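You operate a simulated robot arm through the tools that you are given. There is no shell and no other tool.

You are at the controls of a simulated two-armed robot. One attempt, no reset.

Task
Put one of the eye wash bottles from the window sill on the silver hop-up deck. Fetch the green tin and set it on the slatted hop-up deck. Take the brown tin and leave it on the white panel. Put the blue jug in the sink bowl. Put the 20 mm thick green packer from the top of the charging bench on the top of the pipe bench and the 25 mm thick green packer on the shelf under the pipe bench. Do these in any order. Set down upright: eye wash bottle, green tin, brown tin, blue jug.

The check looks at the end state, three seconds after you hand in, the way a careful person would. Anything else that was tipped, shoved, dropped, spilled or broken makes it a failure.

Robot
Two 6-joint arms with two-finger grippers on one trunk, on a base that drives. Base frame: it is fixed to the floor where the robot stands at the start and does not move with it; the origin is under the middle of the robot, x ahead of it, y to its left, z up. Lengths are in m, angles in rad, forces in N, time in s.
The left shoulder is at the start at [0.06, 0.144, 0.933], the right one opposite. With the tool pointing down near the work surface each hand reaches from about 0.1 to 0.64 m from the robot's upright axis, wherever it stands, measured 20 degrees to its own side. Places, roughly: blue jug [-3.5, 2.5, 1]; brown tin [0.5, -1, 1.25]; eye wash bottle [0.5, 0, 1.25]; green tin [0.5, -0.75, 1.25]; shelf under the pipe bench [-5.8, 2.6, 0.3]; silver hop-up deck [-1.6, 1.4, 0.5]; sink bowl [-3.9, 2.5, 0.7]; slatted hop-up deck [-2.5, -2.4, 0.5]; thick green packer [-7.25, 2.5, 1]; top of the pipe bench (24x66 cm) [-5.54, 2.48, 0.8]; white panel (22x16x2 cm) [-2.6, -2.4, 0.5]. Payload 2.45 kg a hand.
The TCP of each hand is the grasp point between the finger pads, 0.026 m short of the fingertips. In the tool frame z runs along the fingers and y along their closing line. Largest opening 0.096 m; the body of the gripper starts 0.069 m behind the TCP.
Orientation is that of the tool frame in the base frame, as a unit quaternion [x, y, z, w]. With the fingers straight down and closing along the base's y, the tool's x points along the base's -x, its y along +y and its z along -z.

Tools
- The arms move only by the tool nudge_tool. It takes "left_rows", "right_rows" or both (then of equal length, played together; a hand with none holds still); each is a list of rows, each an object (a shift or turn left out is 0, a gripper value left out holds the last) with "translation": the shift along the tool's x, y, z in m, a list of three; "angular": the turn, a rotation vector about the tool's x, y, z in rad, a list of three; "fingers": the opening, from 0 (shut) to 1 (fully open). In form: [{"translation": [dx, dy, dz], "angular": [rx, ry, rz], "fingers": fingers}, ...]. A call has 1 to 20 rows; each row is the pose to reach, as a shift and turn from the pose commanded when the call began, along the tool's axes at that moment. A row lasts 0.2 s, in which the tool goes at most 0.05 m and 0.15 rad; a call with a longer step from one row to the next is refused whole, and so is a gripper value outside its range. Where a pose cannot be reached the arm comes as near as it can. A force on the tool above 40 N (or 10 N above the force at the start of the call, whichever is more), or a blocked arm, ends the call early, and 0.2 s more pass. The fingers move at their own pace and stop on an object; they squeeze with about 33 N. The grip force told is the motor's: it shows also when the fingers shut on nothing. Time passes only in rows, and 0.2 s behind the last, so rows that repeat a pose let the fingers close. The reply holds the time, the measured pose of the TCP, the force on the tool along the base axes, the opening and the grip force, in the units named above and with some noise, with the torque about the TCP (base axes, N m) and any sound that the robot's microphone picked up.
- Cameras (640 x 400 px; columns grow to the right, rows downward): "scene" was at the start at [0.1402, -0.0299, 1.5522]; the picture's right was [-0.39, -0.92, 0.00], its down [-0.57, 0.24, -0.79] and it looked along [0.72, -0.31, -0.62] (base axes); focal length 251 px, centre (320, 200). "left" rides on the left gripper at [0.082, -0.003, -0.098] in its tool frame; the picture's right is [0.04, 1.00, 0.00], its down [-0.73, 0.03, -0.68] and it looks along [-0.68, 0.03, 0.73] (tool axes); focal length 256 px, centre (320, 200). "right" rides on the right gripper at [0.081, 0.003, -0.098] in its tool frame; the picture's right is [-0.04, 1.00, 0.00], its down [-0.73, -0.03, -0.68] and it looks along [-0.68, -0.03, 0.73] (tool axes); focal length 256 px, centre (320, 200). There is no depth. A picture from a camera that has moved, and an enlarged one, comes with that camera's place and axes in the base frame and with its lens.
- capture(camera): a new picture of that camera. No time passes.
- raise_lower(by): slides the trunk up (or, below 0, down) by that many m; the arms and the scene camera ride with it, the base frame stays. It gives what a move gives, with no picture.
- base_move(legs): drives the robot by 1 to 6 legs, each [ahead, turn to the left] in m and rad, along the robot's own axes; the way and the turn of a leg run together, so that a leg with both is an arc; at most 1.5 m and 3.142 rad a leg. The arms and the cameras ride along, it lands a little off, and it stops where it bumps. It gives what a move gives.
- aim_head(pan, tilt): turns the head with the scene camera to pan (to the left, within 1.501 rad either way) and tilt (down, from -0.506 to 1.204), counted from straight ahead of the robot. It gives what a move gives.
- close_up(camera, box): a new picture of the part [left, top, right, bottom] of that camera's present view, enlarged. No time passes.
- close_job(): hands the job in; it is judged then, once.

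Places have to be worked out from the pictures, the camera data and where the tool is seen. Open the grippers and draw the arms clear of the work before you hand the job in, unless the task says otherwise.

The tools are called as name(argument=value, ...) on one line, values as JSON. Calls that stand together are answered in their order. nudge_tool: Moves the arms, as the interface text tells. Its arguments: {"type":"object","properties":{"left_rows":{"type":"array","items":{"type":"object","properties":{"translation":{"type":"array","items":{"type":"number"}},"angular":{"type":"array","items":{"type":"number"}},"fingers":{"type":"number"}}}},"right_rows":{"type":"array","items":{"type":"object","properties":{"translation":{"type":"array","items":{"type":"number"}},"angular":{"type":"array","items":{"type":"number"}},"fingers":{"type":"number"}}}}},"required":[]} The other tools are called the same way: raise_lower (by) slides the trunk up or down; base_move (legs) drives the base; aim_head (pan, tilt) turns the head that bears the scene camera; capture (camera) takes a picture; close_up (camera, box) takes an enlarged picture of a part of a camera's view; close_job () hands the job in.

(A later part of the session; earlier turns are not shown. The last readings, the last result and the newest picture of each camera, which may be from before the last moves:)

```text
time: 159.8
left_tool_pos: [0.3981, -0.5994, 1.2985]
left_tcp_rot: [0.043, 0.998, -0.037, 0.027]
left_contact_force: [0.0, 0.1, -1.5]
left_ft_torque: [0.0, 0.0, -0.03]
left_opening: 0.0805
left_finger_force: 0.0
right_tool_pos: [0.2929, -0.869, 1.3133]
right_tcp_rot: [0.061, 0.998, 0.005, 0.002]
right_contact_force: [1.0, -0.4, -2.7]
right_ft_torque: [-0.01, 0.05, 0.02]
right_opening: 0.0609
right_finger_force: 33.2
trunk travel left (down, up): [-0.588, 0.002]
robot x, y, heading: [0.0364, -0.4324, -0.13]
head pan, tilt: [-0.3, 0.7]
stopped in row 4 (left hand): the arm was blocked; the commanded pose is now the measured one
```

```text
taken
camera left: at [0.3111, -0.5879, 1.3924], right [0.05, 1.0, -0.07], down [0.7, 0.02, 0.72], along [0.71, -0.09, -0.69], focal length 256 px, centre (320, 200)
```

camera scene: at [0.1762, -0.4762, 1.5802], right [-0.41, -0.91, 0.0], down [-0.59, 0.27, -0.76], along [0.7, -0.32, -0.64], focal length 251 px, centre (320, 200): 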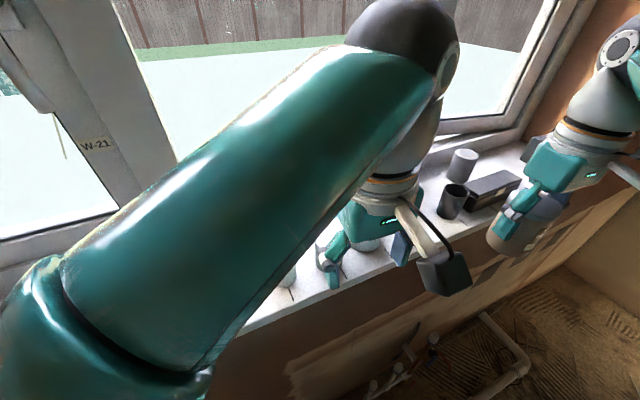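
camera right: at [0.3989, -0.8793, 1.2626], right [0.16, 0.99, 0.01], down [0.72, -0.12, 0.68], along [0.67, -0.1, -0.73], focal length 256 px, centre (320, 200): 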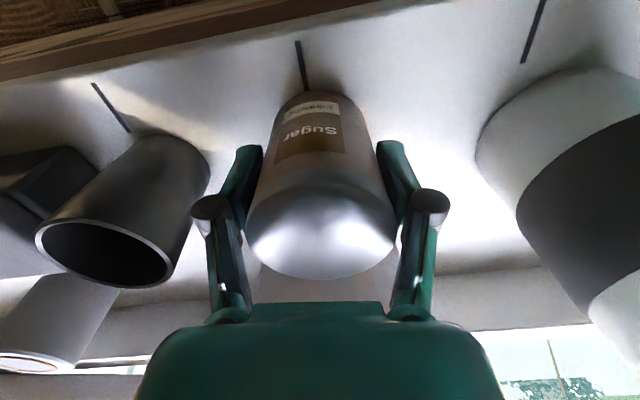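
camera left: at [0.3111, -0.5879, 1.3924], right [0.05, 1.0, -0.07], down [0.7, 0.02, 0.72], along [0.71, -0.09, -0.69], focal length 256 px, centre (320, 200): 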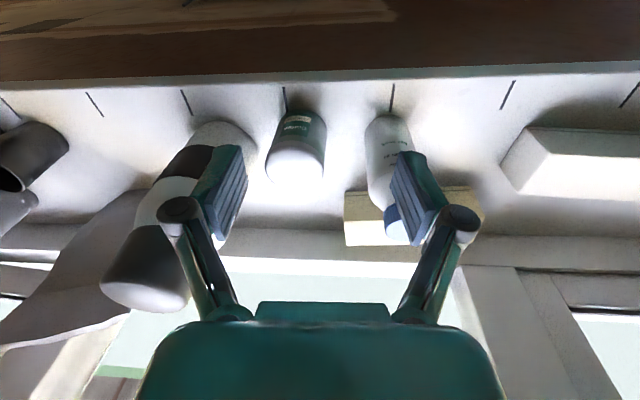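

The left arm is truly blocked from crossing this far. I bring the left hand back to its own side and straighten it; then I'll turn the base to the right so the green tin lies in front of the left arm.

nudge_tool(left_rows=[{"translation": [0.02, 0.03, -0.005], "fingers": 0.84}, {"translation": [0.04, 0.07, -0.01], "angular": [-0.02, 0.015, 0], "fingers": 0.84}, {"translation": [0.06, 0.11, -0.01], "angular": [-0.04, 0.03, 0], "fingers": 0.84}, {"translation": [0.06, 0.155, -0.01], "angular": [-0.07, 0.057, 0], "fingers": 0.84}, {"translation": [0.06, 0.2, -0.01], "angular": [-0.07, 0.057, 0], "fingers": 0.84}, {"translation": [0.06, 0.245, -0.01], "angular": [-0.07, 0.057, 0], "fingers": 0.84}, {"translation": [0.06, 0.28, -0.01], "angular": [-0.07, 0.057, 0], "fingers": 0.84}, {"translation": [0.06, 0.28, -0.01], "angular": [-0.07, 0.057, 0], "fingers": 0.84}])

capture(camera="scene")

```text
time: 161.6
left_tool_pos: [0.3632, -0.3166, 1.2893]
left_tcp_rot: [0.044, 0.999, 0.004, -0.002]
left_contact_force: [-1.4, 0.5, -0.5]
left_ft_torque: [-0.03, 0.02, 0.01]
left_opening: 0.0807
left_finger_force: 0.0
right_tool_pos: [0.2919, -0.8703, 1.3142]
right_tcp_rot: [0.061, 0.998, 0.004, 0.002]
right_contact_force: [0.1, 0.3, -2.7]
right_ft_torque: [-0.01, -0.02, 0.03]
right_opening: 0.0608
right_finger_force: 32.8
trunk travel left (down, up): [-0.588, 0.002]
robot x, y, heading: [0.0365, -0.4373, -0.129]
head pan, tilt: [-0.3, 0.7]
```

```text
taken
camera scene: at [0.1761, -0.4755, 1.5791], right [-0.41, -0.91, 0.0], down [-0.59, 0.27, -0.76], along [0.7, -0.32, -0.64], focal length 251 px, centre (320, 200)
```

scene: 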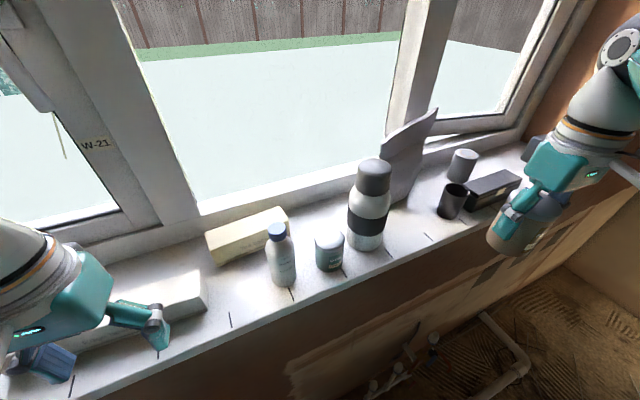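

All undisturbed. I reverse 8 cm and turn right 0.42 rad.

base_move(legs=[[-0.08, 0], [0, -0.42]])

aim_head(pan=0.15, tilt=0.7)

capture(camera="scene")

capture(camera="left")

```text
time: 163.6
left_tool_pos: [0.3014, -0.3614, 1.29]
left_tcp_rot: [0.126, 0.992, 0.004, -0.001]
left_contact_force: [0.4, 0.1, 0.7]
left_ft_torque: [0.05, -0.02, -0.02]
left_opening: 0.0808
left_finger_force: 0.0
right_tool_pos: [0.1415, -0.8951, 1.3147]
right_tcp_rot: [0.142, 0.99, 0.005, 0.002]
right_contact_force: [-0.3, -1.1, -2.5]
right_ft_torque: [0.04, 0.02, 0.02]
right_opening: 0.0607
right_finger_force: 33.3
trunk travel left (down, up): [-0.588, 0.002]
robot x, y, heading: [-0.0336, -0.4189, -0.254]
head pan, tilt: [-0.3, 0.7]
stopped in leg 2: the robot was blocked; the commanded pose is now the measured one
```

```text
time: 164.5
left_tool_pos: [0.3026, -0.3617, 1.2896]
left_tcp_rot: [0.127, 0.992, 0.004, -0.002]
left_contact_force: [0.2, 0.2, -0.3]
left_ft_torque: [0.0, -0.05, 0.0]
left_opening: 0.0804
left_finger_force: 0.1
right_tool_pos: [0.1427, -0.8936, 1.3156]
right_tcp_rot: [0.141, 0.99, 0.005, 0.001]
right_contact_force: [-0.3, -0.1, -3.0]
right_ft_torque: [-0.03, 0.0, -0.01]
right_opening: 0.0608
right_finger_force: 33.5
trunk travel left (down, up): [-0.588, 0.002]
robot x, y, heading: [-0.0381, -0.4198, -0.25]
head pan, tilt: [0.15, 0.7]
```

```text
taken
camera scene: at [0.1087, -0.4397, 1.5791], right [-0.1, -0.99, 0.0], down [-0.64, 0.06, -0.76], along [0.76, -0.08, -0.64], focal length 251 px, centre (320, 200)
```

scene: 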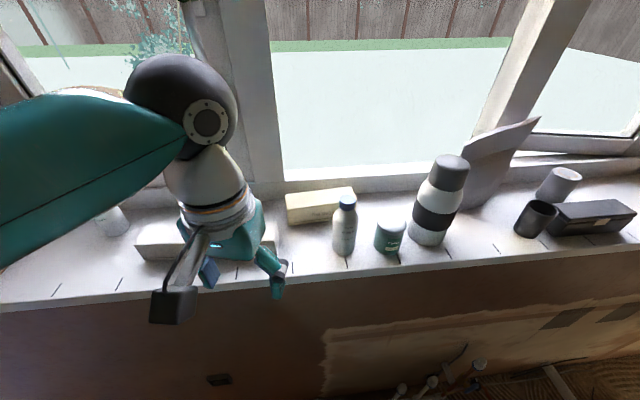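

```text
taken
camera left: at [0.2218, -0.3441, 1.3874], right [0.21, 0.98, 0.01], down [0.72, -0.16, 0.68], along [0.66, -0.14, -0.74], focal length 256 px, centre (320, 200)
```

left: 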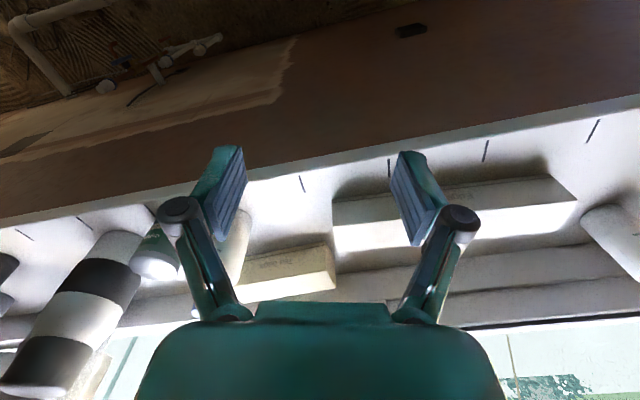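

The base corner met the pipe end again (the base is about ±0.28 m square). I reverse 0.1 m, turn right where there is room, then come forward 0.09 m beside the pipe.

base_move(legs=[[-0.1, 0], [0, -0.3]])

```text
time: 166.7
left_tool_pos: [0.204, -0.4374, 1.2894]
left_tcp_rot: [0.274, 0.962, 0.004, -0.002]
left_contact_force: [0.2, 0.4, -0.1]
left_ft_torque: [0.01, -0.05, 0.0]
left_opening: 0.0806
left_finger_force: 0.0
right_tool_pos: [-0.1035, -0.9, 1.3156]
right_tcp_rot: [0.288, 0.958, 0.005, 0.003]
right_contact_force: [-0.6, -0.2, -3.4]
right_ft_torque: [0.05, -0.02, -0.01]
right_opening: 0.0607
right_finger_force: 33.2
trunk travel left (down, up): [-0.588, 0.002]
robot x, y, heading: [-0.1293, -0.3871, -0.546]
head pan, tilt: [0.15, 0.7]
```

I advance 9 cm and look.

base_move(legs=[[0.09, 0]])

aim_head(pan=0.2, tilt=0.7)

capture(camera="scene")

close_up(camera="scene", box=[260, 130, 500, 280])

```text
time: 167.8
left_tool_pos: [0.2844, -0.4865, 1.2903]
left_tcp_rot: [0.274, 0.962, 0.003, -0.002]
left_contact_force: [0.1, -0.7, 0.0]
left_ft_torque: [0.02, -0.01, 0.02]
left_opening: 0.081
left_finger_force: 0.0
right_tool_pos: [-0.0242, -0.9481, 1.3159]
right_tcp_rot: [0.288, 0.958, 0.004, 0.002]
right_contact_force: [0.6, -0.8, -3.4]
right_ft_torque: [0.03, 0.0, -0.01]
right_opening: 0.0606
right_finger_force: 33.2
trunk travel left (down, up): [-0.588, 0.002]
robot x, y, heading: [-0.0531, -0.4355, -0.548]
head pan, tilt: [0.15, 0.7]
```

```text
time: 168.4
left_tool_pos: [0.285, -0.4855, 1.2909]
left_tcp_rot: [0.274, 0.962, 0.003, -0.001]
left_contact_force: [0.7, -0.6, 0.1]
left_ft_torque: [-0.01, -0.01, 0.0]
left_opening: 0.0805
left_finger_force: 0.1
right_tool_pos: [-0.025, -0.9476, 1.3165]
right_tcp_rot: [0.288, 0.958, 0.004, 0.004]
right_contact_force: [-0.8, -0.3, -3.0]
right_ft_torque: [0.04, 0.0, -0.01]
right_opening: 0.0608
right_finger_force: 32.8
trunk travel left (down, up): [-0.588, 0.002]
robot x, y, heading: [-0.0475, -0.4354, -0.551]
head pan, tilt: [0.201, 0.7]
```

```text
taken
camera scene: at [0.0805, -0.4935, 1.5791], right [-0.34, -0.94, 0.0], down [-0.61, 0.22, -0.76], along [0.72, -0.26, -0.64], focal length 251 px, centre (320, 200)
```

scene: 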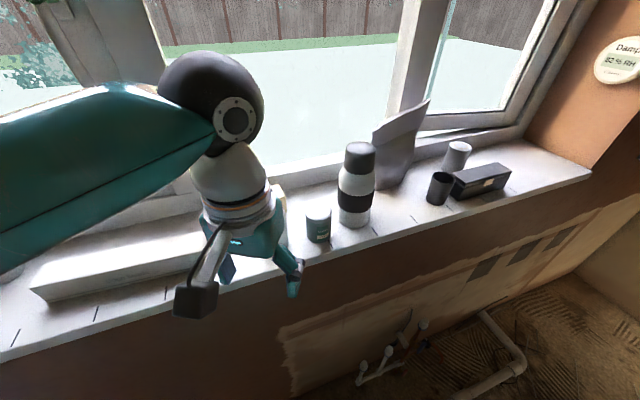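

```text
2.67 times, centred on (380, 205) of scene
camera zoom: at [0.0805, -0.4935, 1.5791], right [-0.34, -0.94, 0.0], down [-0.61, 0.22, -0.76], along [0.72, -0.26, -0.64], focal length 670 px, centre (160, 187)
```

zoom: 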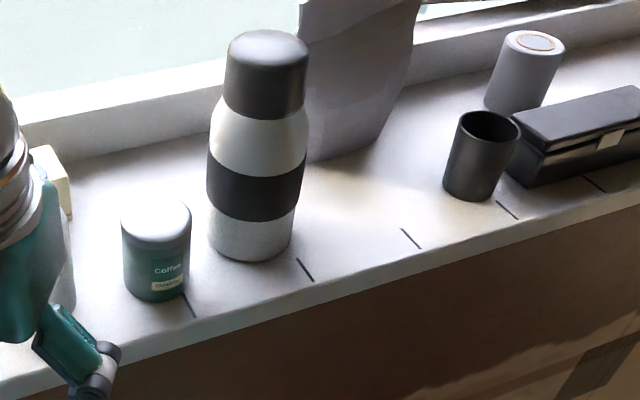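

The green tin is ahead of the left hand. I shift the hand right first (to pass the white bottle), go forward at TCP 1.25, and then align over the tin.

nudge_tool(left_rows=[{"translation": [0, -0.03, 0.02], "fingers": 0.9}, {"translation": [0, -0.06, 0.04], "fingers": 0.9}, {"translation": [-0.045, -0.06, 0.04], "fingers": 0.9}, {"translation": [-0.09, -0.06, 0.04], "fingers": 0.9}, {"translation": [-0.135, -0.06, 0.04], "fingers": 0.9}, {"translation": [-0.18, -0.06, 0.04], "fingers": 0.9}, {"translation": [-0.22, -0.06, 0.04], "fingers": 0.9}, {"translation": [-0.24, -0.05, 0.04], "fingers": 0.9}, {"translation": [-0.24, -0.034, 0.04], "fingers": 0.9}, {"translation": [-0.24, -0.034, 0.04], "fingers": 0.9}])

capture(camera="left")

close_up(camera="left", box=[200, 40, 440, 220])

```text
time: 170.6
left_tool_pos: [0.4693, -0.6423, 1.2475]
left_tcp_rot: [0.274, 0.962, 0.004, -0.001]
left_contact_force: [0.4, 0.0, 0.3]
left_ft_torque: [0.0, -0.01, 0.0]
left_opening: 0.0864
left_finger_force: 0.1
right_tool_pos: [-0.0262, -0.948, 1.3167]
right_tcp_rot: [0.288, 0.958, 0.005, 0.003]
right_contact_force: [-0.7, 0.2, -3.1]
right_ft_torque: [0.01, 0.0, 0.02]
right_opening: 0.0609
right_finger_force: 33.1
trunk travel left (down, up): [-0.588, 0.002]
robot x, y, heading: [-0.0532, -0.4345, -0.553]
head pan, tilt: [0.201, 0.7]
```

```text
taken
camera left: at [0.3975, -0.6021, 1.3461], right [0.49, 0.87, 0.01], down [0.64, -0.37, 0.68], along [0.59, -0.33, -0.74], focal length 256 px, centre (320, 200)
```

left: 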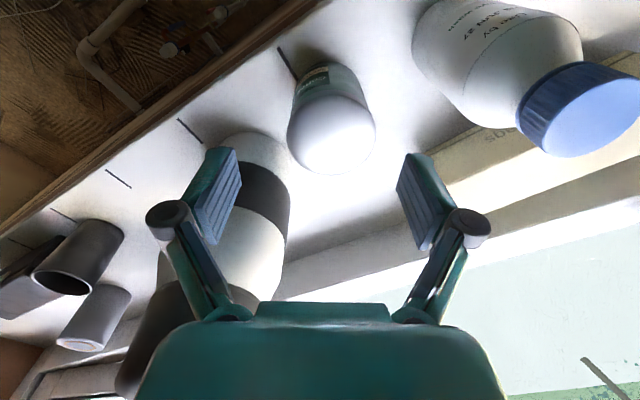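

```text
2.22 times, centred on (320, 130) of left
camera zoom: at [0.3975, -0.6021, 1.3461], right [0.49, 0.87, 0.01], down [0.64, -0.37, 0.68], along [0.59, -0.33, -0.74], focal length 569 px, centre (320, 356)
```

zoom: 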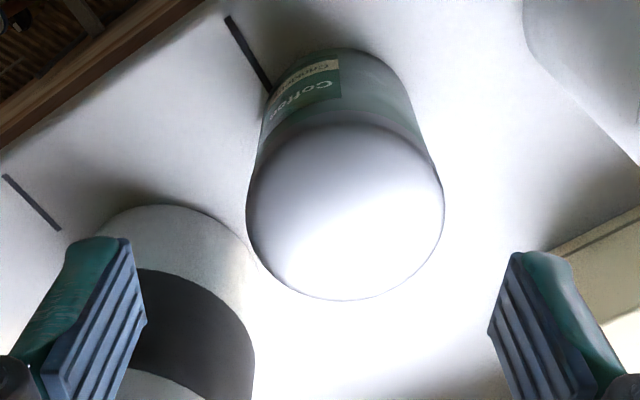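

The green tin's lid centre is 5 mm ahead and 8 mm to the left of the TCP. I correct, descend to TCP ≈ 1.162 and check.

nudge_tool(left_rows=[{"translation": [-0.005, 0.008, 0.0], "fingers": 0.9}, {"translation": [-0.005, 0.008, 0.03], "fingers": 0.9}, {"translation": [-0.005, 0.008, 0.06], "fingers": 0.9}, {"translation": [-0.005, 0.008, 0.085], "fingers": 0.9}, {"translation": [-0.005, 0.008, 0.085], "fingers": 0.9}])

capture(camera="left")

```text
time: 171.8
left_tool_pos: [0.4786, -0.6373, 1.1639]
left_tcp_rot: [0.274, 0.962, 0.003, -0.001]
left_contact_force: [0.2, -0.3, 0.4]
left_ft_torque: [0.01, -0.01, -0.02]
left_opening: 0.0863
left_finger_force: 0.1
right_tool_pos: [-0.0249, -0.9482, 1.3158]
right_tcp_rot: [0.289, 0.957, 0.005, 0.003]
right_contact_force: [-0.4, 0.1, -2.2]
right_ft_torque: [0.02, -0.04, 0.0]
right_opening: 0.0606
right_finger_force: 33.5
trunk travel left (down, up): [-0.588, 0.002]
robot x, y, heading: [-0.0517, -0.4388, -0.551]
head pan, tilt: [0.201, 0.7]
```

```text
taken
camera left: at [0.4068, -0.5976, 1.2616], right [0.49, 0.87, 0.01], down [0.64, -0.37, 0.68], along [0.59, -0.33, -0.74], focal length 256 px, centre (320, 200)
```

left: 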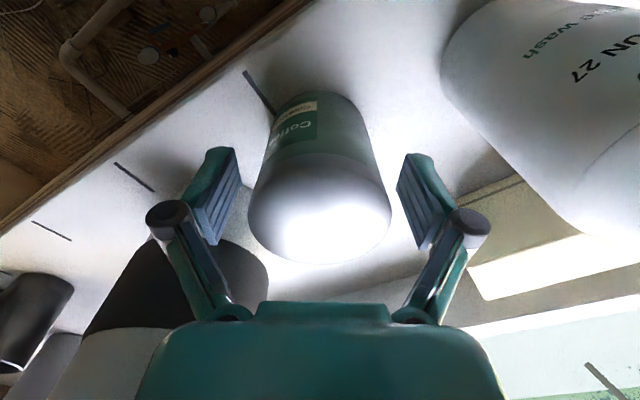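

The tin is centred between the fingers. I shift 3 mm back and close the left gripper.

nudge_tool(left_rows=[{"translation": [0.003, 0, 0], "fingers": 0.9}, {"translation": [0.003, 0, 0], "fingers": 0}, {"translation": [0.003, 0, 0], "fingers": 0}, {"translation": [0.003, 0, 0], "fingers": 0}, {"translation": [0.003, 0, 0], "fingers": 0}])

nudge_tool(left_rows=[{"translation": [0, 0, -0.015], "fingers": 0}, {"translation": [0, 0, -0.04], "fingers": 0}, {"translation": [0, -0.005, -0.07], "fingers": 0}, {"translation": [0.02, -0.01, -0.08], "fingers": 0}, {"translation": [0.05, -0.02, -0.09], "fingers": 0}, {"translation": [0.09, -0.02, -0.1], "fingers": 0}, {"translation": [0.13, -0.02, -0.115], "fingers": 0}, {"translation": [0.17, -0.02, -0.13], "fingers": 0}, {"translation": [0.21, -0.01, -0.145], "fingers": 0}, {"translation": [0.23, 0.0, -0.15], "fingers": 0}, {"translation": [0.23, 0.0, -0.15], "fingers": 0}])

capture(camera="scene")

capture(camera="left")

```text
time: 173.0
left_tool_pos: [0.4759, -0.635, 1.1637]
left_tcp_rot: [0.274, 0.962, 0.003, 0.0]
left_contact_force: [0.3, -0.9, 4.0]
left_ft_torque: [-0.19, 0.03, 0.0]
left_opening: 0.061
left_finger_force: 32.9
right_tool_pos: [-0.0252, -0.9468, 1.317]
right_tcp_rot: [0.287, 0.958, 0.004, 0.004]
right_contact_force: [-0.1, -0.1, -2.5]
right_ft_torque: [-0.01, 0.02, 0.0]
right_opening: 0.0606
right_finger_force: 33.2
trunk travel left (down, up): [-0.588, 0.002]
robot x, y, heading: [-0.0509, -0.4372, -0.55]
head pan, tilt: [0.201, 0.7]
```

```text
time: 175.4
left_tool_pos: [0.2802, -0.5151, 1.3144]
left_tcp_rot: [0.273, 0.962, 0.004, -0.001]
left_contact_force: [0.3, -0.6, -2.3]
left_ft_torque: [0.04, 0.05, 0.0]
left_opening: 0.061
left_finger_force: 33.4
right_tool_pos: [-0.0255, -0.9478, 1.3159]
right_tcp_rot: [0.288, 0.958, 0.004, 0.002]
right_contact_force: [1.1, 0.2, -2.9]
right_ft_torque: [0.0, 0.02, 0.0]
right_opening: 0.0607
right_finger_force: 32.9
trunk travel left (down, up): [-0.588, 0.002]
robot x, y, heading: [-0.0537, -0.433, -0.545]
head pan, tilt: [0.201, 0.7]
```

```text
taken
camera scene: at [0.0804, -0.4938, 1.5791], right [-0.34, -0.94, 0.0], down [-0.61, 0.22, -0.76], along [0.72, -0.26, -0.64], focal length 251 px, centre (320, 200)
```

scene: 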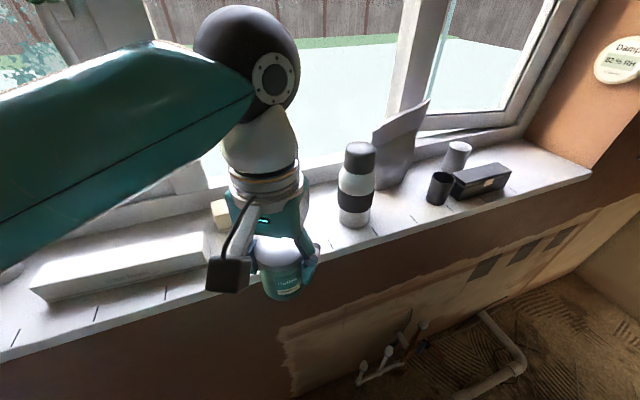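

```text
taken
camera left: at [0.2085, -0.4752, 1.4123], right [0.49, 0.87, 0.01], down [0.64, -0.37, 0.68], along [0.59, -0.33, -0.74], focal length 256 px, centre (320, 200)
```

left: 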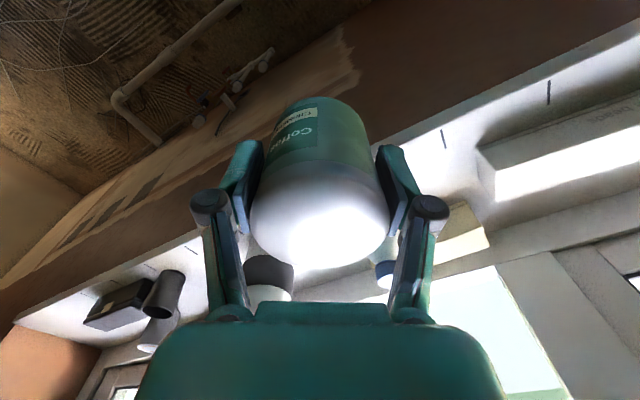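

Both tins are held. I reverse away from the sill and turn right in steps toward the slatted deck, then look at the route.

base_move(legs=[[-0.25, 0], [0, -0.7], [0, -0.7], [0, -0.6]])

aim_head(pan=0.0, tilt=0.45)

capture(camera="scene")

```text
time: 181.2
left_tool_pos: [-0.2632, -0.6412, 1.3158]
left_tcp_rot: [0.812, 0.583, 0.003, 0.002]
left_contact_force: [-0.6, 0.2, -2.3]
left_ft_torque: [0.0, -0.11, 0.0]
left_opening: 0.0614
left_finger_force: 32.7
right_tool_pos: [-0.7548, -0.4428, 1.316]
right_tcp_rot: [0.821, 0.571, 0.003, 0.006]
right_contact_force: [-1.1, -0.4, -3.2]
right_ft_torque: [-0.04, -0.11, -0.03]
right_opening: 0.0608
right_finger_force: 32.9
trunk travel left (down, up): [-0.588, 0.002]
robot x, y, heading: [-0.2271, -0.3132, -1.892]
head pan, tilt: [0.201, 0.7]
stopped in leg 3: the robot was blocked; the commanded pose is now the measured one
```

```text
time: 182.0
left_tool_pos: [-0.259, -0.6442, 1.3158]
left_tcp_rot: [0.811, 0.584, 0.002, 0.001]
left_contact_force: [-0.2, -0.1, -2.1]
left_ft_torque: [0.01, 0.01, 0.01]
left_opening: 0.0613
left_finger_force: 33.0
right_tool_pos: [-0.7521, -0.4455, 1.3179]
right_tcp_rot: [0.82, 0.572, 0.001, 0.006]
right_contact_force: [0.2, 0.6, -2.5]
right_ft_torque: [0.03, 0.03, 0.02]
right_opening: 0.0609
right_finger_force: 33.0
trunk travel left (down, up): [-0.588, 0.002]
robot x, y, heading: [-0.2215, -0.3155, -1.891]
head pan, tilt: [0.0, 0.45]
```

```text
taken
camera scene: at [-0.2702, -0.4554, 1.6012], right [-0.95, 0.31, 0.0], down [0.14, 0.41, -0.9], along [-0.28, -0.85, -0.44], focal length 251 px, centre (320, 200)
```

scene: 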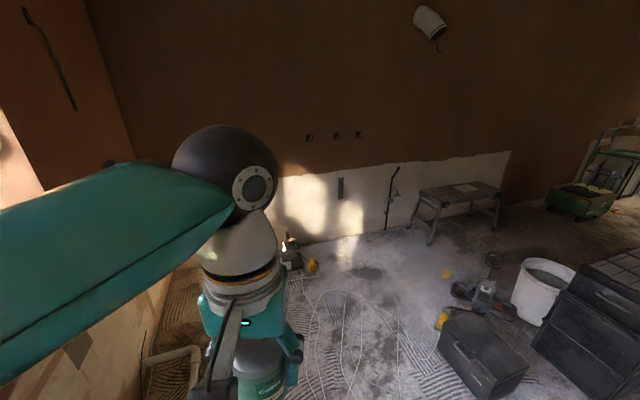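

The turn stopped again just short; I check the floor at the right rear (scoop, bin) for any contact.

aim_head(pan=-1.5, tilt=0.9)

capture(camera="scene")

aim_head(pan=1.5, tilt=0.9)

capture(camera="scene")

```text
time: 183.6
left_tool_pos: [-0.2608, -0.6434, 1.3147]
left_tcp_rot: [0.811, 0.585, 0.002, 0.002]
left_contact_force: [-0.2, -0.2, -2.1]
left_ft_torque: [0.0, 0.02, 0.0]
left_opening: 0.0612
left_finger_force: 32.8
right_tool_pos: [-0.7512, -0.4454, 1.3179]
right_tcp_rot: [0.821, 0.572, 0.001, 0.005]
right_contact_force: [-0.1, -1.0, -1.9]
right_ft_torque: [0.03, -0.02, 0.03]
right_opening: 0.0607
right_finger_force: 32.6
trunk travel left (down, up): [-0.588, 0.002]
robot x, y, heading: [-0.2227, -0.3154, -1.895]
head pan, tilt: [-1.499, 0.901]
```

```text
taken
camera scene: at [-0.315, -0.3495, 1.563], right [0.25, 0.97, 0.0], down [0.76, -0.19, -0.62], along [-0.6, 0.15, -0.78], focal length 251 px, centre (320, 200)
```

scene: 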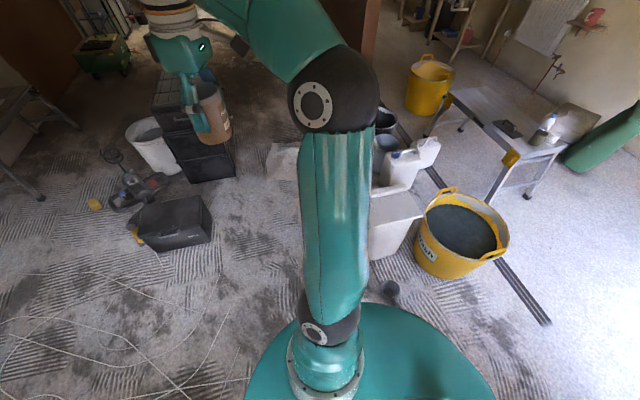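

```text
time: 186.2
left_tool_pos: [-0.261, -0.6446, 1.3145]
left_tcp_rot: [0.811, 0.584, 0.003, 0.002]
left_contact_force: [0.0, -0.5, -2.1]
left_ft_torque: [0.01, -0.05, -0.01]
left_opening: 0.0611
left_finger_force: 32.8
right_tool_pos: [-0.752, -0.446, 1.3178]
right_tcp_rot: [0.821, 0.571, 0.001, 0.005]
right_contact_force: [0.6, -0.6, -2.3]
right_ft_torque: [0.0, -0.02, 0.0]
right_opening: 0.061
right_finger_force: 33.0
trunk travel left (down, up): [-0.588, 0.002]
robot x, y, heading: [-0.2258, -0.3149, -1.891]
head pan, tilt: [1.499, 0.901]
```

```text
taken
camera scene: at [-0.1721, -0.397, 1.563], right [-0.38, -0.92, 0.0], down [-0.72, 0.3, -0.62], along [0.57, -0.24, -0.78], focal length 251 px, centre (320, 200)
```

scene: 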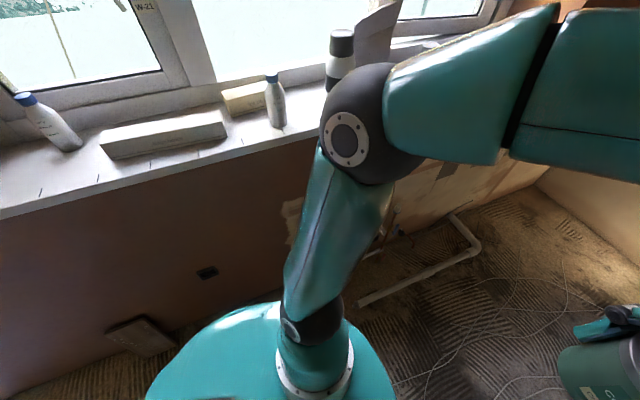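

Nothing is being touched; the scoop is unmoved. I continue the right turn in smaller steps and look toward the slatted deck.

base_move(legs=[[0, -0.4]])

aim_head(pan=0.1, tilt=0.45)

capture(camera="scene")

```text
time: 187.9
left_tool_pos: [-0.3856, -0.6014, 1.3169]
left_tcp_rot: [0.911, 0.411, 0.003, 0.003]
left_contact_force: [-1.0, -0.5, -2.5]
left_ft_torque: [0.03, 0.0, 0.01]
left_opening: 0.0611
left_finger_force: 33.3
right_tool_pos: [-0.7594, -0.2294, 1.3178]
right_tcp_rot: [0.918, 0.398, 0.001, 0.006]
right_contact_force: [-0.1, -0.5, -2.5]
right_ft_torque: [0.01, 0.01, 0.02]
right_opening: 0.0608
right_finger_force: 33.2
trunk travel left (down, up): [-0.588, 0.002]
robot x, y, heading: [-0.2157, -0.3225, -2.287]
head pan, tilt: [1.499, 0.901]
```

```text
time: 189.4
left_tool_pos: [-0.3866, -0.6037, 1.3166]
left_tcp_rot: [0.912, 0.411, 0.003, 0.003]
left_contact_force: [-0.9, -1.0, -2.1]
left_ft_torque: [0.03, 0.0, -0.01]
left_opening: 0.061
left_finger_force: 33.2
right_tool_pos: [-0.7601, -0.2289, 1.3175]
right_tcp_rot: [0.917, 0.399, 0.001, 0.005]
right_contact_force: [-0.1, 0.1, -2.7]
right_ft_torque: [0.0, 0.0, 0.01]
right_opening: 0.0608
right_finger_force: 32.7
trunk travel left (down, up): [-0.588, 0.002]
robot x, y, heading: [-0.2148, -0.3176, -2.291]
head pan, tilt: [0.099, 0.45]
```

```text
taken
camera scene: at [-0.3073, -0.4378, 1.6013], right [-0.81, 0.58, 0.0], down [0.25, 0.35, -0.9], along [-0.52, -0.73, -0.44], focal length 251 px, centre (320, 200)
```

scene: 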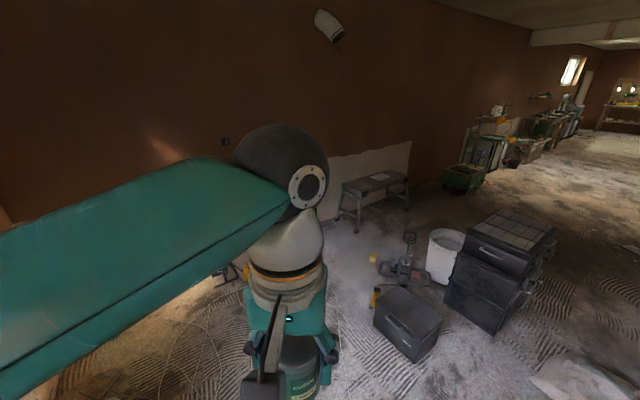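

I zoom in on the slatted deck with the white panel and on the obstacles between.

close_up(camera="scene", box=[320, 150, 440, 240])

close_up(camera="scene", box=[300, 180, 580, 380])

```text
4.44 times, centred on (380, 195) of scene
camera zoom: at [-0.3073, -0.4378, 1.6013], right [-0.81, 0.58, 0.0], down [0.25, 0.35, -0.9], along [-0.52, -0.73, -0.44], focal length 1116 px, centre (53, 222)
```

zoom: 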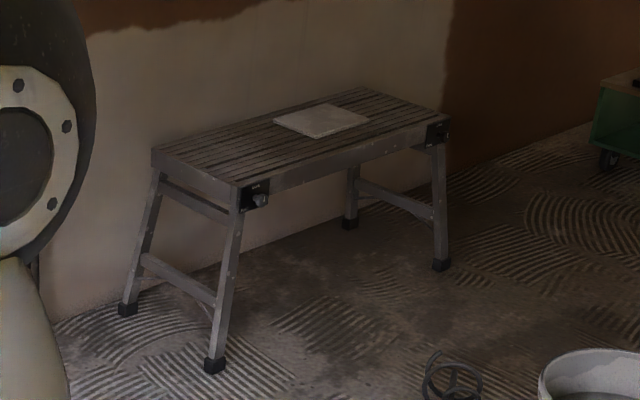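

```text
2.00 times, centred on (440, 280) of scene
camera zoom: at [-0.3073, -0.4378, 1.6013], right [-0.81, 0.58, 0.0], down [0.25, 0.35, -0.9], along [-0.52, -0.73, -0.44], focal length 502 px, centre (80, 40)
```

zoom: 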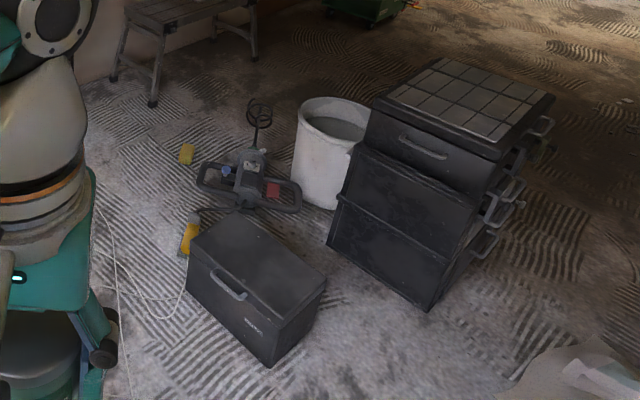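

The slatted deck spans x -2.91…-2.10, y -2.50…-2.18 and the white panel lies on it at about x -2.70…-2.47, y -2.44…-2.27; a mixer, yellow item, toolbox, bucket and crates stand before it. I drive to about (-0.85, -1.6) for a closer look.

base_move(legs=[[0, 0.26], [1.43, 0]])

base_move(legs=[[0, -0.5], [0, -0.4]])

aim_head(pan=0.0, tilt=0.6)

capture(camera="scene")

```text
time: 197.6
left_tool_pos: [-0.9222, -1.9265, 1.3158]
left_tcp_rot: [0.845, 0.535, 0.002, 0.001]
left_contact_force: [0.7, -0.3, -1.8]
left_ft_torque: [0.01, 0.0, -0.02]
left_opening: 0.061
left_finger_force: 33.3
right_tool_pos: [-1.386, -1.6706, 1.3173]
right_tcp_rot: [0.853, 0.522, 0.002, 0.005]
right_contact_force: [-0.1, 0.2, -2.8]
right_ft_torque: [0.02, 0.03, 0.01]
right_opening: 0.0607
right_finger_force: 33.1
trunk travel left (down, up): [-0.588, 0.002]
robot x, y, heading: [-0.8319, -1.6083, -2.014]
head pan, tilt: [0.099, 0.45]
```

```text
time: 200.9
left_tool_pos: [-1.1423, -1.7315, 1.317]
left_tcp_rot: [0.994, 0.108, 0.001, 0.003]
left_contact_force: [0.4, 0.6, -1.6]
left_ft_torque: [-0.03, 0.0, 0.07]
left_opening: 0.061
left_finger_force: 33.0
right_tool_pos: [-1.2257, -1.2094, 1.3187]
right_tcp_rot: [0.996, 0.094, -0.001, 0.005]
right_contact_force: [-0.5, -0.3, -1.6]
right_ft_torque: [-0.03, -0.03, -0.01]
right_opening: 0.0609
right_finger_force: 33.3
trunk travel left (down, up): [-0.588, 0.002]
robot x, y, heading: [-0.8331, -1.6329, -2.921]
head pan, tilt: [0.099, 0.45]
```

```text
time: 201.7
left_tool_pos: [-1.1445, -1.7314, 1.3159]
left_tcp_rot: [0.994, 0.109, 0.003, 0.004]
left_contact_force: [-0.2, 0.2, -2.2]
left_ft_torque: [-0.01, -0.01, -0.01]
left_opening: 0.061
left_finger_force: 32.5
right_tool_pos: [-1.2277, -1.2091, 1.3169]
right_tcp_rot: [0.996, 0.094, 0.0, 0.005]
right_contact_force: [-0.4, 0.7, -2.4]
right_ft_torque: [-0.01, -0.03, 0.03]
right_opening: 0.0605
right_finger_force: 33.1
trunk travel left (down, up): [-0.588, 0.002]
robot x, y, heading: [-0.8294, -1.6389, -2.921]
head pan, tilt: [0.0, 0.6]
```

```text
taken
camera scene: at [-0.9781, -1.6642, 1.5876], right [-0.22, 0.98, 0.0], down [0.55, 0.12, -0.82], along [-0.8, -0.18, -0.57], focal length 251 px, centre (320, 200)
```

scene: 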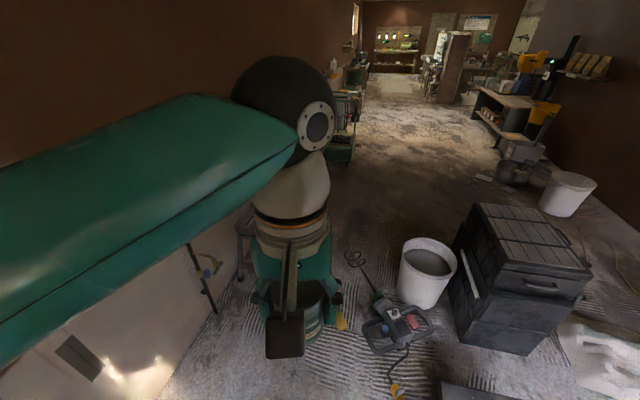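

The coil of the mixer at (-2.43, -1.71), the yellow item (-1.88, -1.74) and the bucket (-2.18, -1.17) close off the deck's north side from here. I zoom into the far part of the room to see whether it connects with the corridor on the far side.

close_up(camera="scene", box=[330, 0, 640, 190])

aim_head(pan=-0.6, tilt=0.35)

capture(camera="scene")

```text
2.06 times, centred on (485, 95) of scene
camera zoom: at [-0.9781, -1.6642, 1.5876], right [-0.22, 0.98, 0.0], down [0.55, 0.12, -0.82], along [-0.8, -0.18, -0.57], focal length 518 px, centre (-21, 417)
```

zoom: 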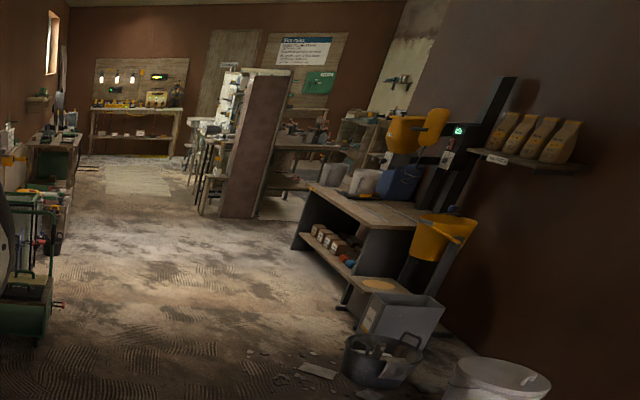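

```text
time: 202.7
left_tool_pos: [-1.1436, -1.7334, 1.3173]
left_tcp_rot: [0.994, 0.109, 0.001, 0.003]
left_contact_force: [0.5, -0.4, -2.1]
left_ft_torque: [-0.01, 0.01, 0.01]
left_opening: 0.0612
left_finger_force: 33.1
right_tool_pos: [-1.2257, -1.2099, 1.3187]
right_tcp_rot: [0.996, 0.094, -0.002, 0.005]
right_contact_force: [-0.5, 1.4, -2.5]
right_ft_torque: [-0.01, -0.02, -0.02]
right_opening: 0.0609
right_finger_force: 33.0
trunk travel left (down, up): [-0.588, 0.002]
robot x, y, heading: [-0.8315, -1.6388, -2.919]
head pan, tilt: [-0.6, 0.351]
```

```text
taken
camera scene: at [-0.9768, -1.6128, 1.6105], right [0.37, 0.93, 0.0], down [0.32, -0.13, -0.94], along [-0.87, 0.35, -0.34], focal length 251 px, centre (320, 200)
```

scene: 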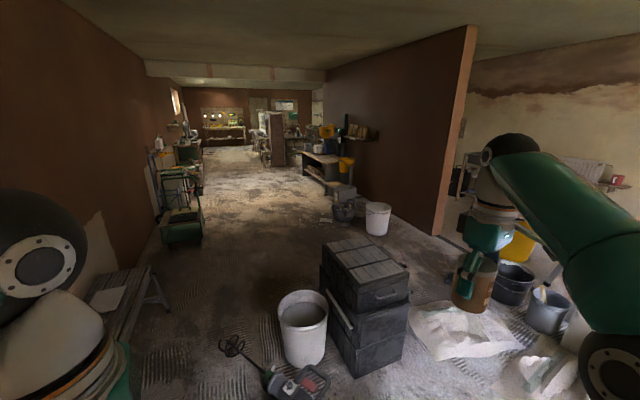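

The main room's west side looks reachable only around the far end of the partition. Before planning tight passages I measure my own base: I lower the trunk here in free space and look straight down.

raise_lower(by=-0.4)

raise_lower(by=-0.18)

aim_head(pan=0.0, tilt=1.2)

capture(camera="scene")

aim_head(pan=1.5, tilt=1.2)

capture(camera="scene")

```text
time: 206.5
left_tool_pos: [-1.1428, -1.7325, 0.917]
left_tcp_rot: [0.994, 0.109, 0.001, 0.001]
left_contact_force: [0.0, 0.8, -1.5]
left_ft_torque: [0.0, -0.02, 0.02]
left_opening: 0.061
left_finger_force: 33.2
right_tool_pos: [-1.225, -1.2105, 0.9189]
right_tcp_rot: [0.996, 0.094, -0.001, 0.006]
right_contact_force: [-0.1, -0.5, -2.6]
right_ft_torque: [-0.02, 0.0, -0.01]
right_opening: 0.0609
right_finger_force: 32.7
trunk travel left (down, up): [-0.188, 0.402]
robot x, y, heading: [-0.8317, -1.6398, -2.918]
head pan, tilt: [-0.6, 0.351]
```

```text
time: 208.5
left_tool_pos: [-1.1429, -1.7322, 0.7374]
left_tcp_rot: [0.994, 0.109, 0.001, 0.002]
left_contact_force: [-0.4, -0.6, -2.0]
left_ft_torque: [0.01, -0.03, 0.03]
left_opening: 0.061
left_finger_force: 33.0
right_tool_pos: [-1.2258, -1.2095, 0.7402]
right_tcp_rot: [0.996, 0.094, -0.001, 0.005]
right_contact_force: [0.0, 1.1, -2.6]
right_ft_torque: [0.0, -0.02, -0.03]
right_opening: 0.0607
right_finger_force: 33.3
trunk travel left (down, up): [-0.008, 0.582]
robot x, y, heading: [-0.8329, -1.6362, -2.925]
head pan, tilt: [-0.6, 0.351]
```

```text
time: 209.7
left_tool_pos: [-1.1424, -1.7316, 0.7362]
left_tcp_rot: [0.994, 0.109, 0.001, 0.002]
left_contact_force: [0.6, 0.6, -2.4]
left_ft_torque: [-0.01, -0.03, 0.0]
left_opening: 0.0608
left_finger_force: 32.7
right_tool_pos: [-1.2262, -1.2103, 0.7394]
right_tcp_rot: [0.996, 0.094, -0.001, 0.005]
right_contact_force: [-0.5, -1.1, -2.8]
right_ft_torque: [0.01, -0.02, 0.01]
right_opening: 0.0608
right_finger_force: 33.8
trunk travel left (down, up): [-0.008, 0.582]
robot x, y, heading: [-0.8323, -1.6344, -2.919]
head pan, tilt: [0.0, 1.201]
```

```text
taken
camera scene: at [-0.9444, -1.6591, 0.9632], right [-0.22, 0.98, 0.0], down [0.91, 0.21, -0.36], along [-0.35, -0.08, -0.93], focal length 251 px, centre (320, 200)
```

scene: 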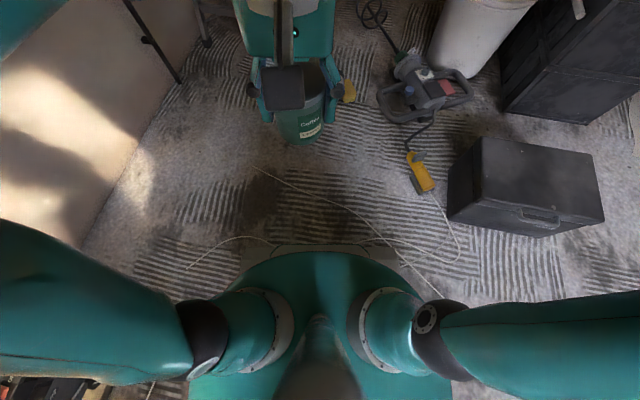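

```text
time: 211.2
left_tool_pos: [-1.1428, -1.7335, 0.7375]
left_tcp_rot: [0.994, 0.108, 0.002, 0.002]
left_contact_force: [0.2, 0.0, -1.8]
left_ft_torque: [-0.04, 0.01, -0.01]
left_opening: 0.061
left_finger_force: 32.7
right_tool_pos: [-1.2254, -1.2105, 0.7394]
right_tcp_rot: [0.996, 0.094, -0.001, 0.005]
right_contact_force: [-0.3, 0.1, -2.9]
right_ft_torque: [0.0, 0.01, 0.01]
right_opening: 0.0609
right_finger_force: 32.5
trunk travel left (down, up): [-0.008, 0.582]
robot x, y, heading: [-0.8283, -1.6385, -2.916]
head pan, tilt: [1.499, 1.201]
```

```text
taken
camera scene: at [-0.8814, -1.7021, 0.9632], right [-0.99, -0.15, 0.0], down [-0.14, 0.92, -0.36], along [0.05, -0.36, -0.93], focal length 251 px, centre (320, 200)
```

scene: 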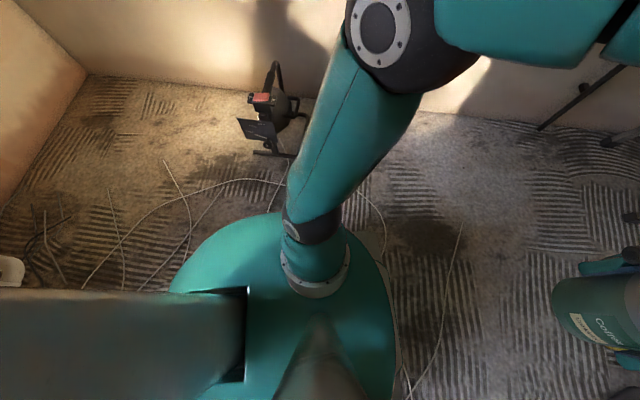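

I zoom on the base rim visible beyond the torso.

aim_head(pan=0.0, tilt=1.2)

close_up(camera="scene", box=[200, 220, 440, 370])

aim_head(pan=1.0, tilt=1.2)

close_up(camera="scene", box=[160, 160, 480, 360])

```text
time: 212.8
left_tool_pos: [-1.1423, -1.7324, 0.7371]
left_tcp_rot: [0.994, 0.109, 0.001, 0.003]
left_contact_force: [0.3, 0.9, -1.8]
left_ft_torque: [0.0, -0.04, 0.0]
left_opening: 0.0613
left_finger_force: 33.0
right_tool_pos: [-1.225, -1.2099, 0.7381]
right_tcp_rot: [0.996, 0.094, -0.001, 0.006]
right_contact_force: [0.1, 0.0, -2.5]
right_ft_torque: [0.01, -0.01, 0.0]
right_opening: 0.0607
right_finger_force: 32.7
trunk travel left (down, up): [-0.008, 0.582]
robot x, y, heading: [-0.832, -1.6349, -2.927]
head pan, tilt: [0.0, 1.201]
```

```text
2.67 times, centred on (320, 295) of scene
camera zoom: at [-0.9443, -1.6592, 0.9631], right [-0.22, 0.98, 0.0], down [0.91, 0.21, -0.36], along [-0.35, -0.08, -0.93], focal length 670 px, centre (320, -53)
```

zoom: 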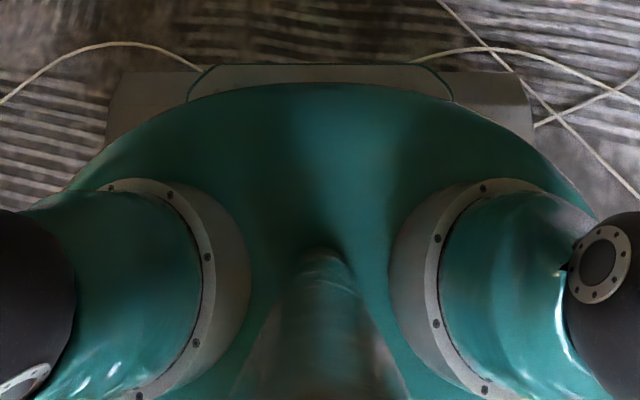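

```text
time: 214.1
left_tool_pos: [-1.1423, -1.7327, 0.737]
left_tcp_rot: [0.994, 0.109, 0.001, 0.002]
left_contact_force: [-0.6, -0.7, -1.4]
left_ft_torque: [0.01, 0.01, 0.01]
left_opening: 0.0611
left_finger_force: 32.2
right_tool_pos: [-1.2263, -1.2105, 0.7391]
right_tcp_rot: [0.996, 0.094, -0.001, 0.005]
right_contact_force: [-1.2, 0.0, -2.8]
right_ft_torque: [-0.03, -0.01, -0.01]
right_opening: 0.0607
right_finger_force: 32.9
trunk travel left (down, up): [-0.008, 0.582]
robot x, y, heading: [-0.8333, -1.6366, -2.924]
head pan, tilt: [1.0, 1.201]
```

```text
2.00 times, centred on (320, 260) of scene
camera zoom: at [-0.9089, -1.6993, 0.9632], right [-0.94, 0.34, 0.0], down [0.32, 0.88, -0.36], along [-0.12, -0.34, -0.93], focal length 502 px, centre (320, 80)
```

zoom: 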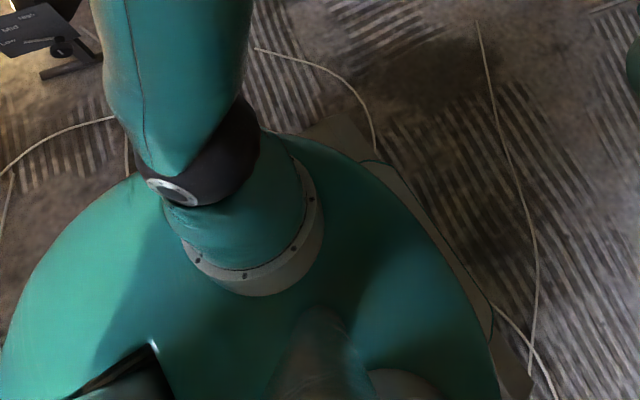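

The base measures about ±0.22–0.25 m aside and 0.25 m ahead. The route to the slatted deck's free (north-west) side leads past the silver deck and through the gap by the partition post. I raise the trunk again and start back.

raise_lower(by=0.4)

raise_lower(by=0.18)

base_move(legs=[[0, -0.7], [0, -0.7], [0, -0.6]])

```text
time: 217.9
left_tool_pos: [-1.1434, -1.7322, 1.1373]
left_tcp_rot: [0.994, 0.108, 0.002, 0.003]
left_contact_force: [-1.0, -1.2, -3.0]
left_ft_torque: [0.07, -0.04, 0.0]
left_opening: 0.0611
left_finger_force: 33.1
right_tool_pos: [-1.2258, -1.2103, 1.1391]
right_tcp_rot: [0.996, 0.094, -0.001, 0.006]
right_contact_force: [0.1, -0.2, -2.4]
right_ft_torque: [-0.01, 0.02, 0.0]
right_opening: 0.0606
right_finger_force: 33.2
trunk travel left (down, up): [-0.408, 0.182]
robot x, y, heading: [-0.8309, -1.6365, -2.921]
head pan, tilt: [1.0, 1.201]
```

```text
time: 219.9
left_tool_pos: [-1.1427, -1.7328, 1.3175]
left_tcp_rot: [0.994, 0.109, 0.002, 0.002]
left_contact_force: [0.8, -0.3, -1.8]
left_ft_torque: [-0.02, -0.02, -0.01]
left_opening: 0.0608
left_finger_force: 33.1
right_tool_pos: [-1.2253, -1.2096, 1.3187]
right_tcp_rot: [0.996, 0.094, -0.001, 0.005]
right_contact_force: [-0.4, -0.1, -2.8]
right_ft_torque: [-0.02, 0.02, 0.01]
right_opening: 0.0606
right_finger_force: 32.7
trunk travel left (down, up): [-0.588, 0.002]
robot x, y, heading: [-0.832, -1.6324, -2.918]
head pan, tilt: [1.0, 1.201]
```

```text
time: 223.5
left_tool_pos: [-1.0904, -1.4418, 1.3177]
left_tcp_rot: [0.936, -0.352, 0.0, 0.004]
left_contact_force: [0.6, 0.7, -2.6]
left_ft_torque: [-0.09, 0.03, -0.02]
left_opening: 0.0609
left_finger_force: 33.1
right_tool_pos: [-0.7191, -1.0656, 1.3176]
right_tcp_rot: [0.931, -0.364, -0.006, 0.004]
right_contact_force: [0.5, -0.5, -3.6]
right_ft_torque: [-0.06, 0.08, 0.0]
right_opening: 0.0607
right_finger_force: 32.7
trunk travel left (down, up): [-0.588, 0.002]
robot x, y, heading: [-0.8482, -1.6583, 2.413]
head pan, tilt: [1.0, 1.201]
stopped in leg 2: the robot was blocked; the commanded pose is now the measured one
```

The turn was cut short again although nothing is near; I carry on with the remaining turn in small legs.

base_move(legs=[[0, -0.57]])

base_move(legs=[[0, -0.57]])

aim_head(pan=0.0, tilt=0.5)

capture(camera="scene")

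```text
time: 225.6
left_tool_pos: [-0.9369, -1.3417, 1.3182]
left_tcp_rot: [0.797, -0.603, 0.0, 0.003]
left_contact_force: [0.1, -1.4, -2.1]
left_ft_torque: [-0.04, 0.02, -0.01]
left_opening: 0.0606
left_finger_force: 33.1
right_tool_pos: [-0.4208, -1.2283, 1.3196]
right_tcp_rot: [0.788, -0.615, -0.006, 0.002]
right_contact_force: [0.3, 0.9, -2.5]
right_ft_torque: [-0.05, 0.0, -0.01]
right_opening: 0.0611
right_finger_force: 33.3
trunk travel left (down, up): [-0.588, 0.002]
robot x, y, heading: [-0.8705, -1.6623, 1.839]
head pan, tilt: [1.0, 1.201]
```

```text
time: 227.8
left_tool_pos: [-0.7559, -1.3581, 1.3185]
left_tcp_rot: [-0.597, 0.802, 0.002, -0.003]
left_contact_force: [0.6, 0.5, -1.8]
left_ft_torque: [-0.01, -0.01, 0.03]
left_opening: 0.0609
left_finger_force: 32.3
right_tool_pos: [-0.2605, -1.5411, 1.3176]
right_tcp_rot: [-0.585, 0.811, 0.005, 0.003]
right_contact_force: [-0.3, -0.5, -1.9]
right_ft_torque: [-0.03, -0.01, 0.03]
right_opening: 0.0607
right_finger_force: 33.0
trunk travel left (down, up): [-0.588, 0.002]
robot x, y, heading: [-0.8874, -1.659, 1.274]
head pan, tilt: [1.0, 1.201]
```

```text
time: 229.1
left_tool_pos: [-0.7558, -1.3577, 1.3189]
left_tcp_rot: [-0.597, 0.803, 0.002, -0.002]
left_contact_force: [0.3, -0.1, -1.7]
left_ft_torque: [-0.04, -0.03, 0.01]
left_opening: 0.0608
left_finger_force: 33.1
right_tool_pos: [-0.2606, -1.5408, 1.3187]
right_tcp_rot: [-0.585, 0.811, 0.005, 0.003]
right_contact_force: [-0.2, 0.6, -2.3]
right_ft_torque: [-0.02, -0.01, 0.0]
right_opening: 0.0606
right_finger_force: 33.5
trunk travel left (down, up): [-0.588, 0.002]
robot x, y, heading: [-0.8869, -1.658, 1.273]
head pan, tilt: [0.0, 0.499]
```

```text
taken
camera scene: at [-0.8417, -1.511, 1.5967], right [0.96, -0.29, 0.0], down [-0.14, -0.46, -0.88], along [0.25, 0.84, -0.48], focal length 251 px, centre (320, 200)
```

scene: 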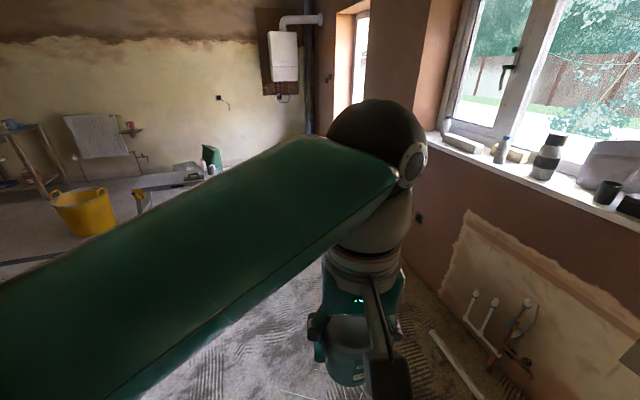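

I go via (-0.2, -0.5) and (-0.13, 0.75) to keep clear of the scoop and the pipe.

base_move(legs=[[0, -0.237], [1.347, 0], [0, 0.479]])

```text
time: 238.6
left_tool_pos: [-0.1179, -0.1663, 1.318]
left_tcp_rot: [-0.679, 0.734, 0.001, -0.003]
left_contact_force: [-1.0, 1.0, -1.9]
left_ft_torque: [0.0, -0.04, -0.02]
left_opening: 0.0609
left_finger_force: 32.5
right_tool_pos: [0.4048, -0.2385, 1.3194]
right_tcp_rot: [-0.668, 0.744, 0.004, 0.001]
right_contact_force: [-0.9, 0.4, -1.8]
right_ft_torque: [-0.02, -0.02, 0.01]
right_opening: 0.0606
right_finger_force: 33.3
trunk travel left (down, up): [-0.588, 0.002]
robot x, y, heading: [-0.1624, -0.4903, 1.488]
head pan, tilt: [0.0, 0.499]
stopped in leg 3: the robot was blocked; the commanded pose is now the measured one
```

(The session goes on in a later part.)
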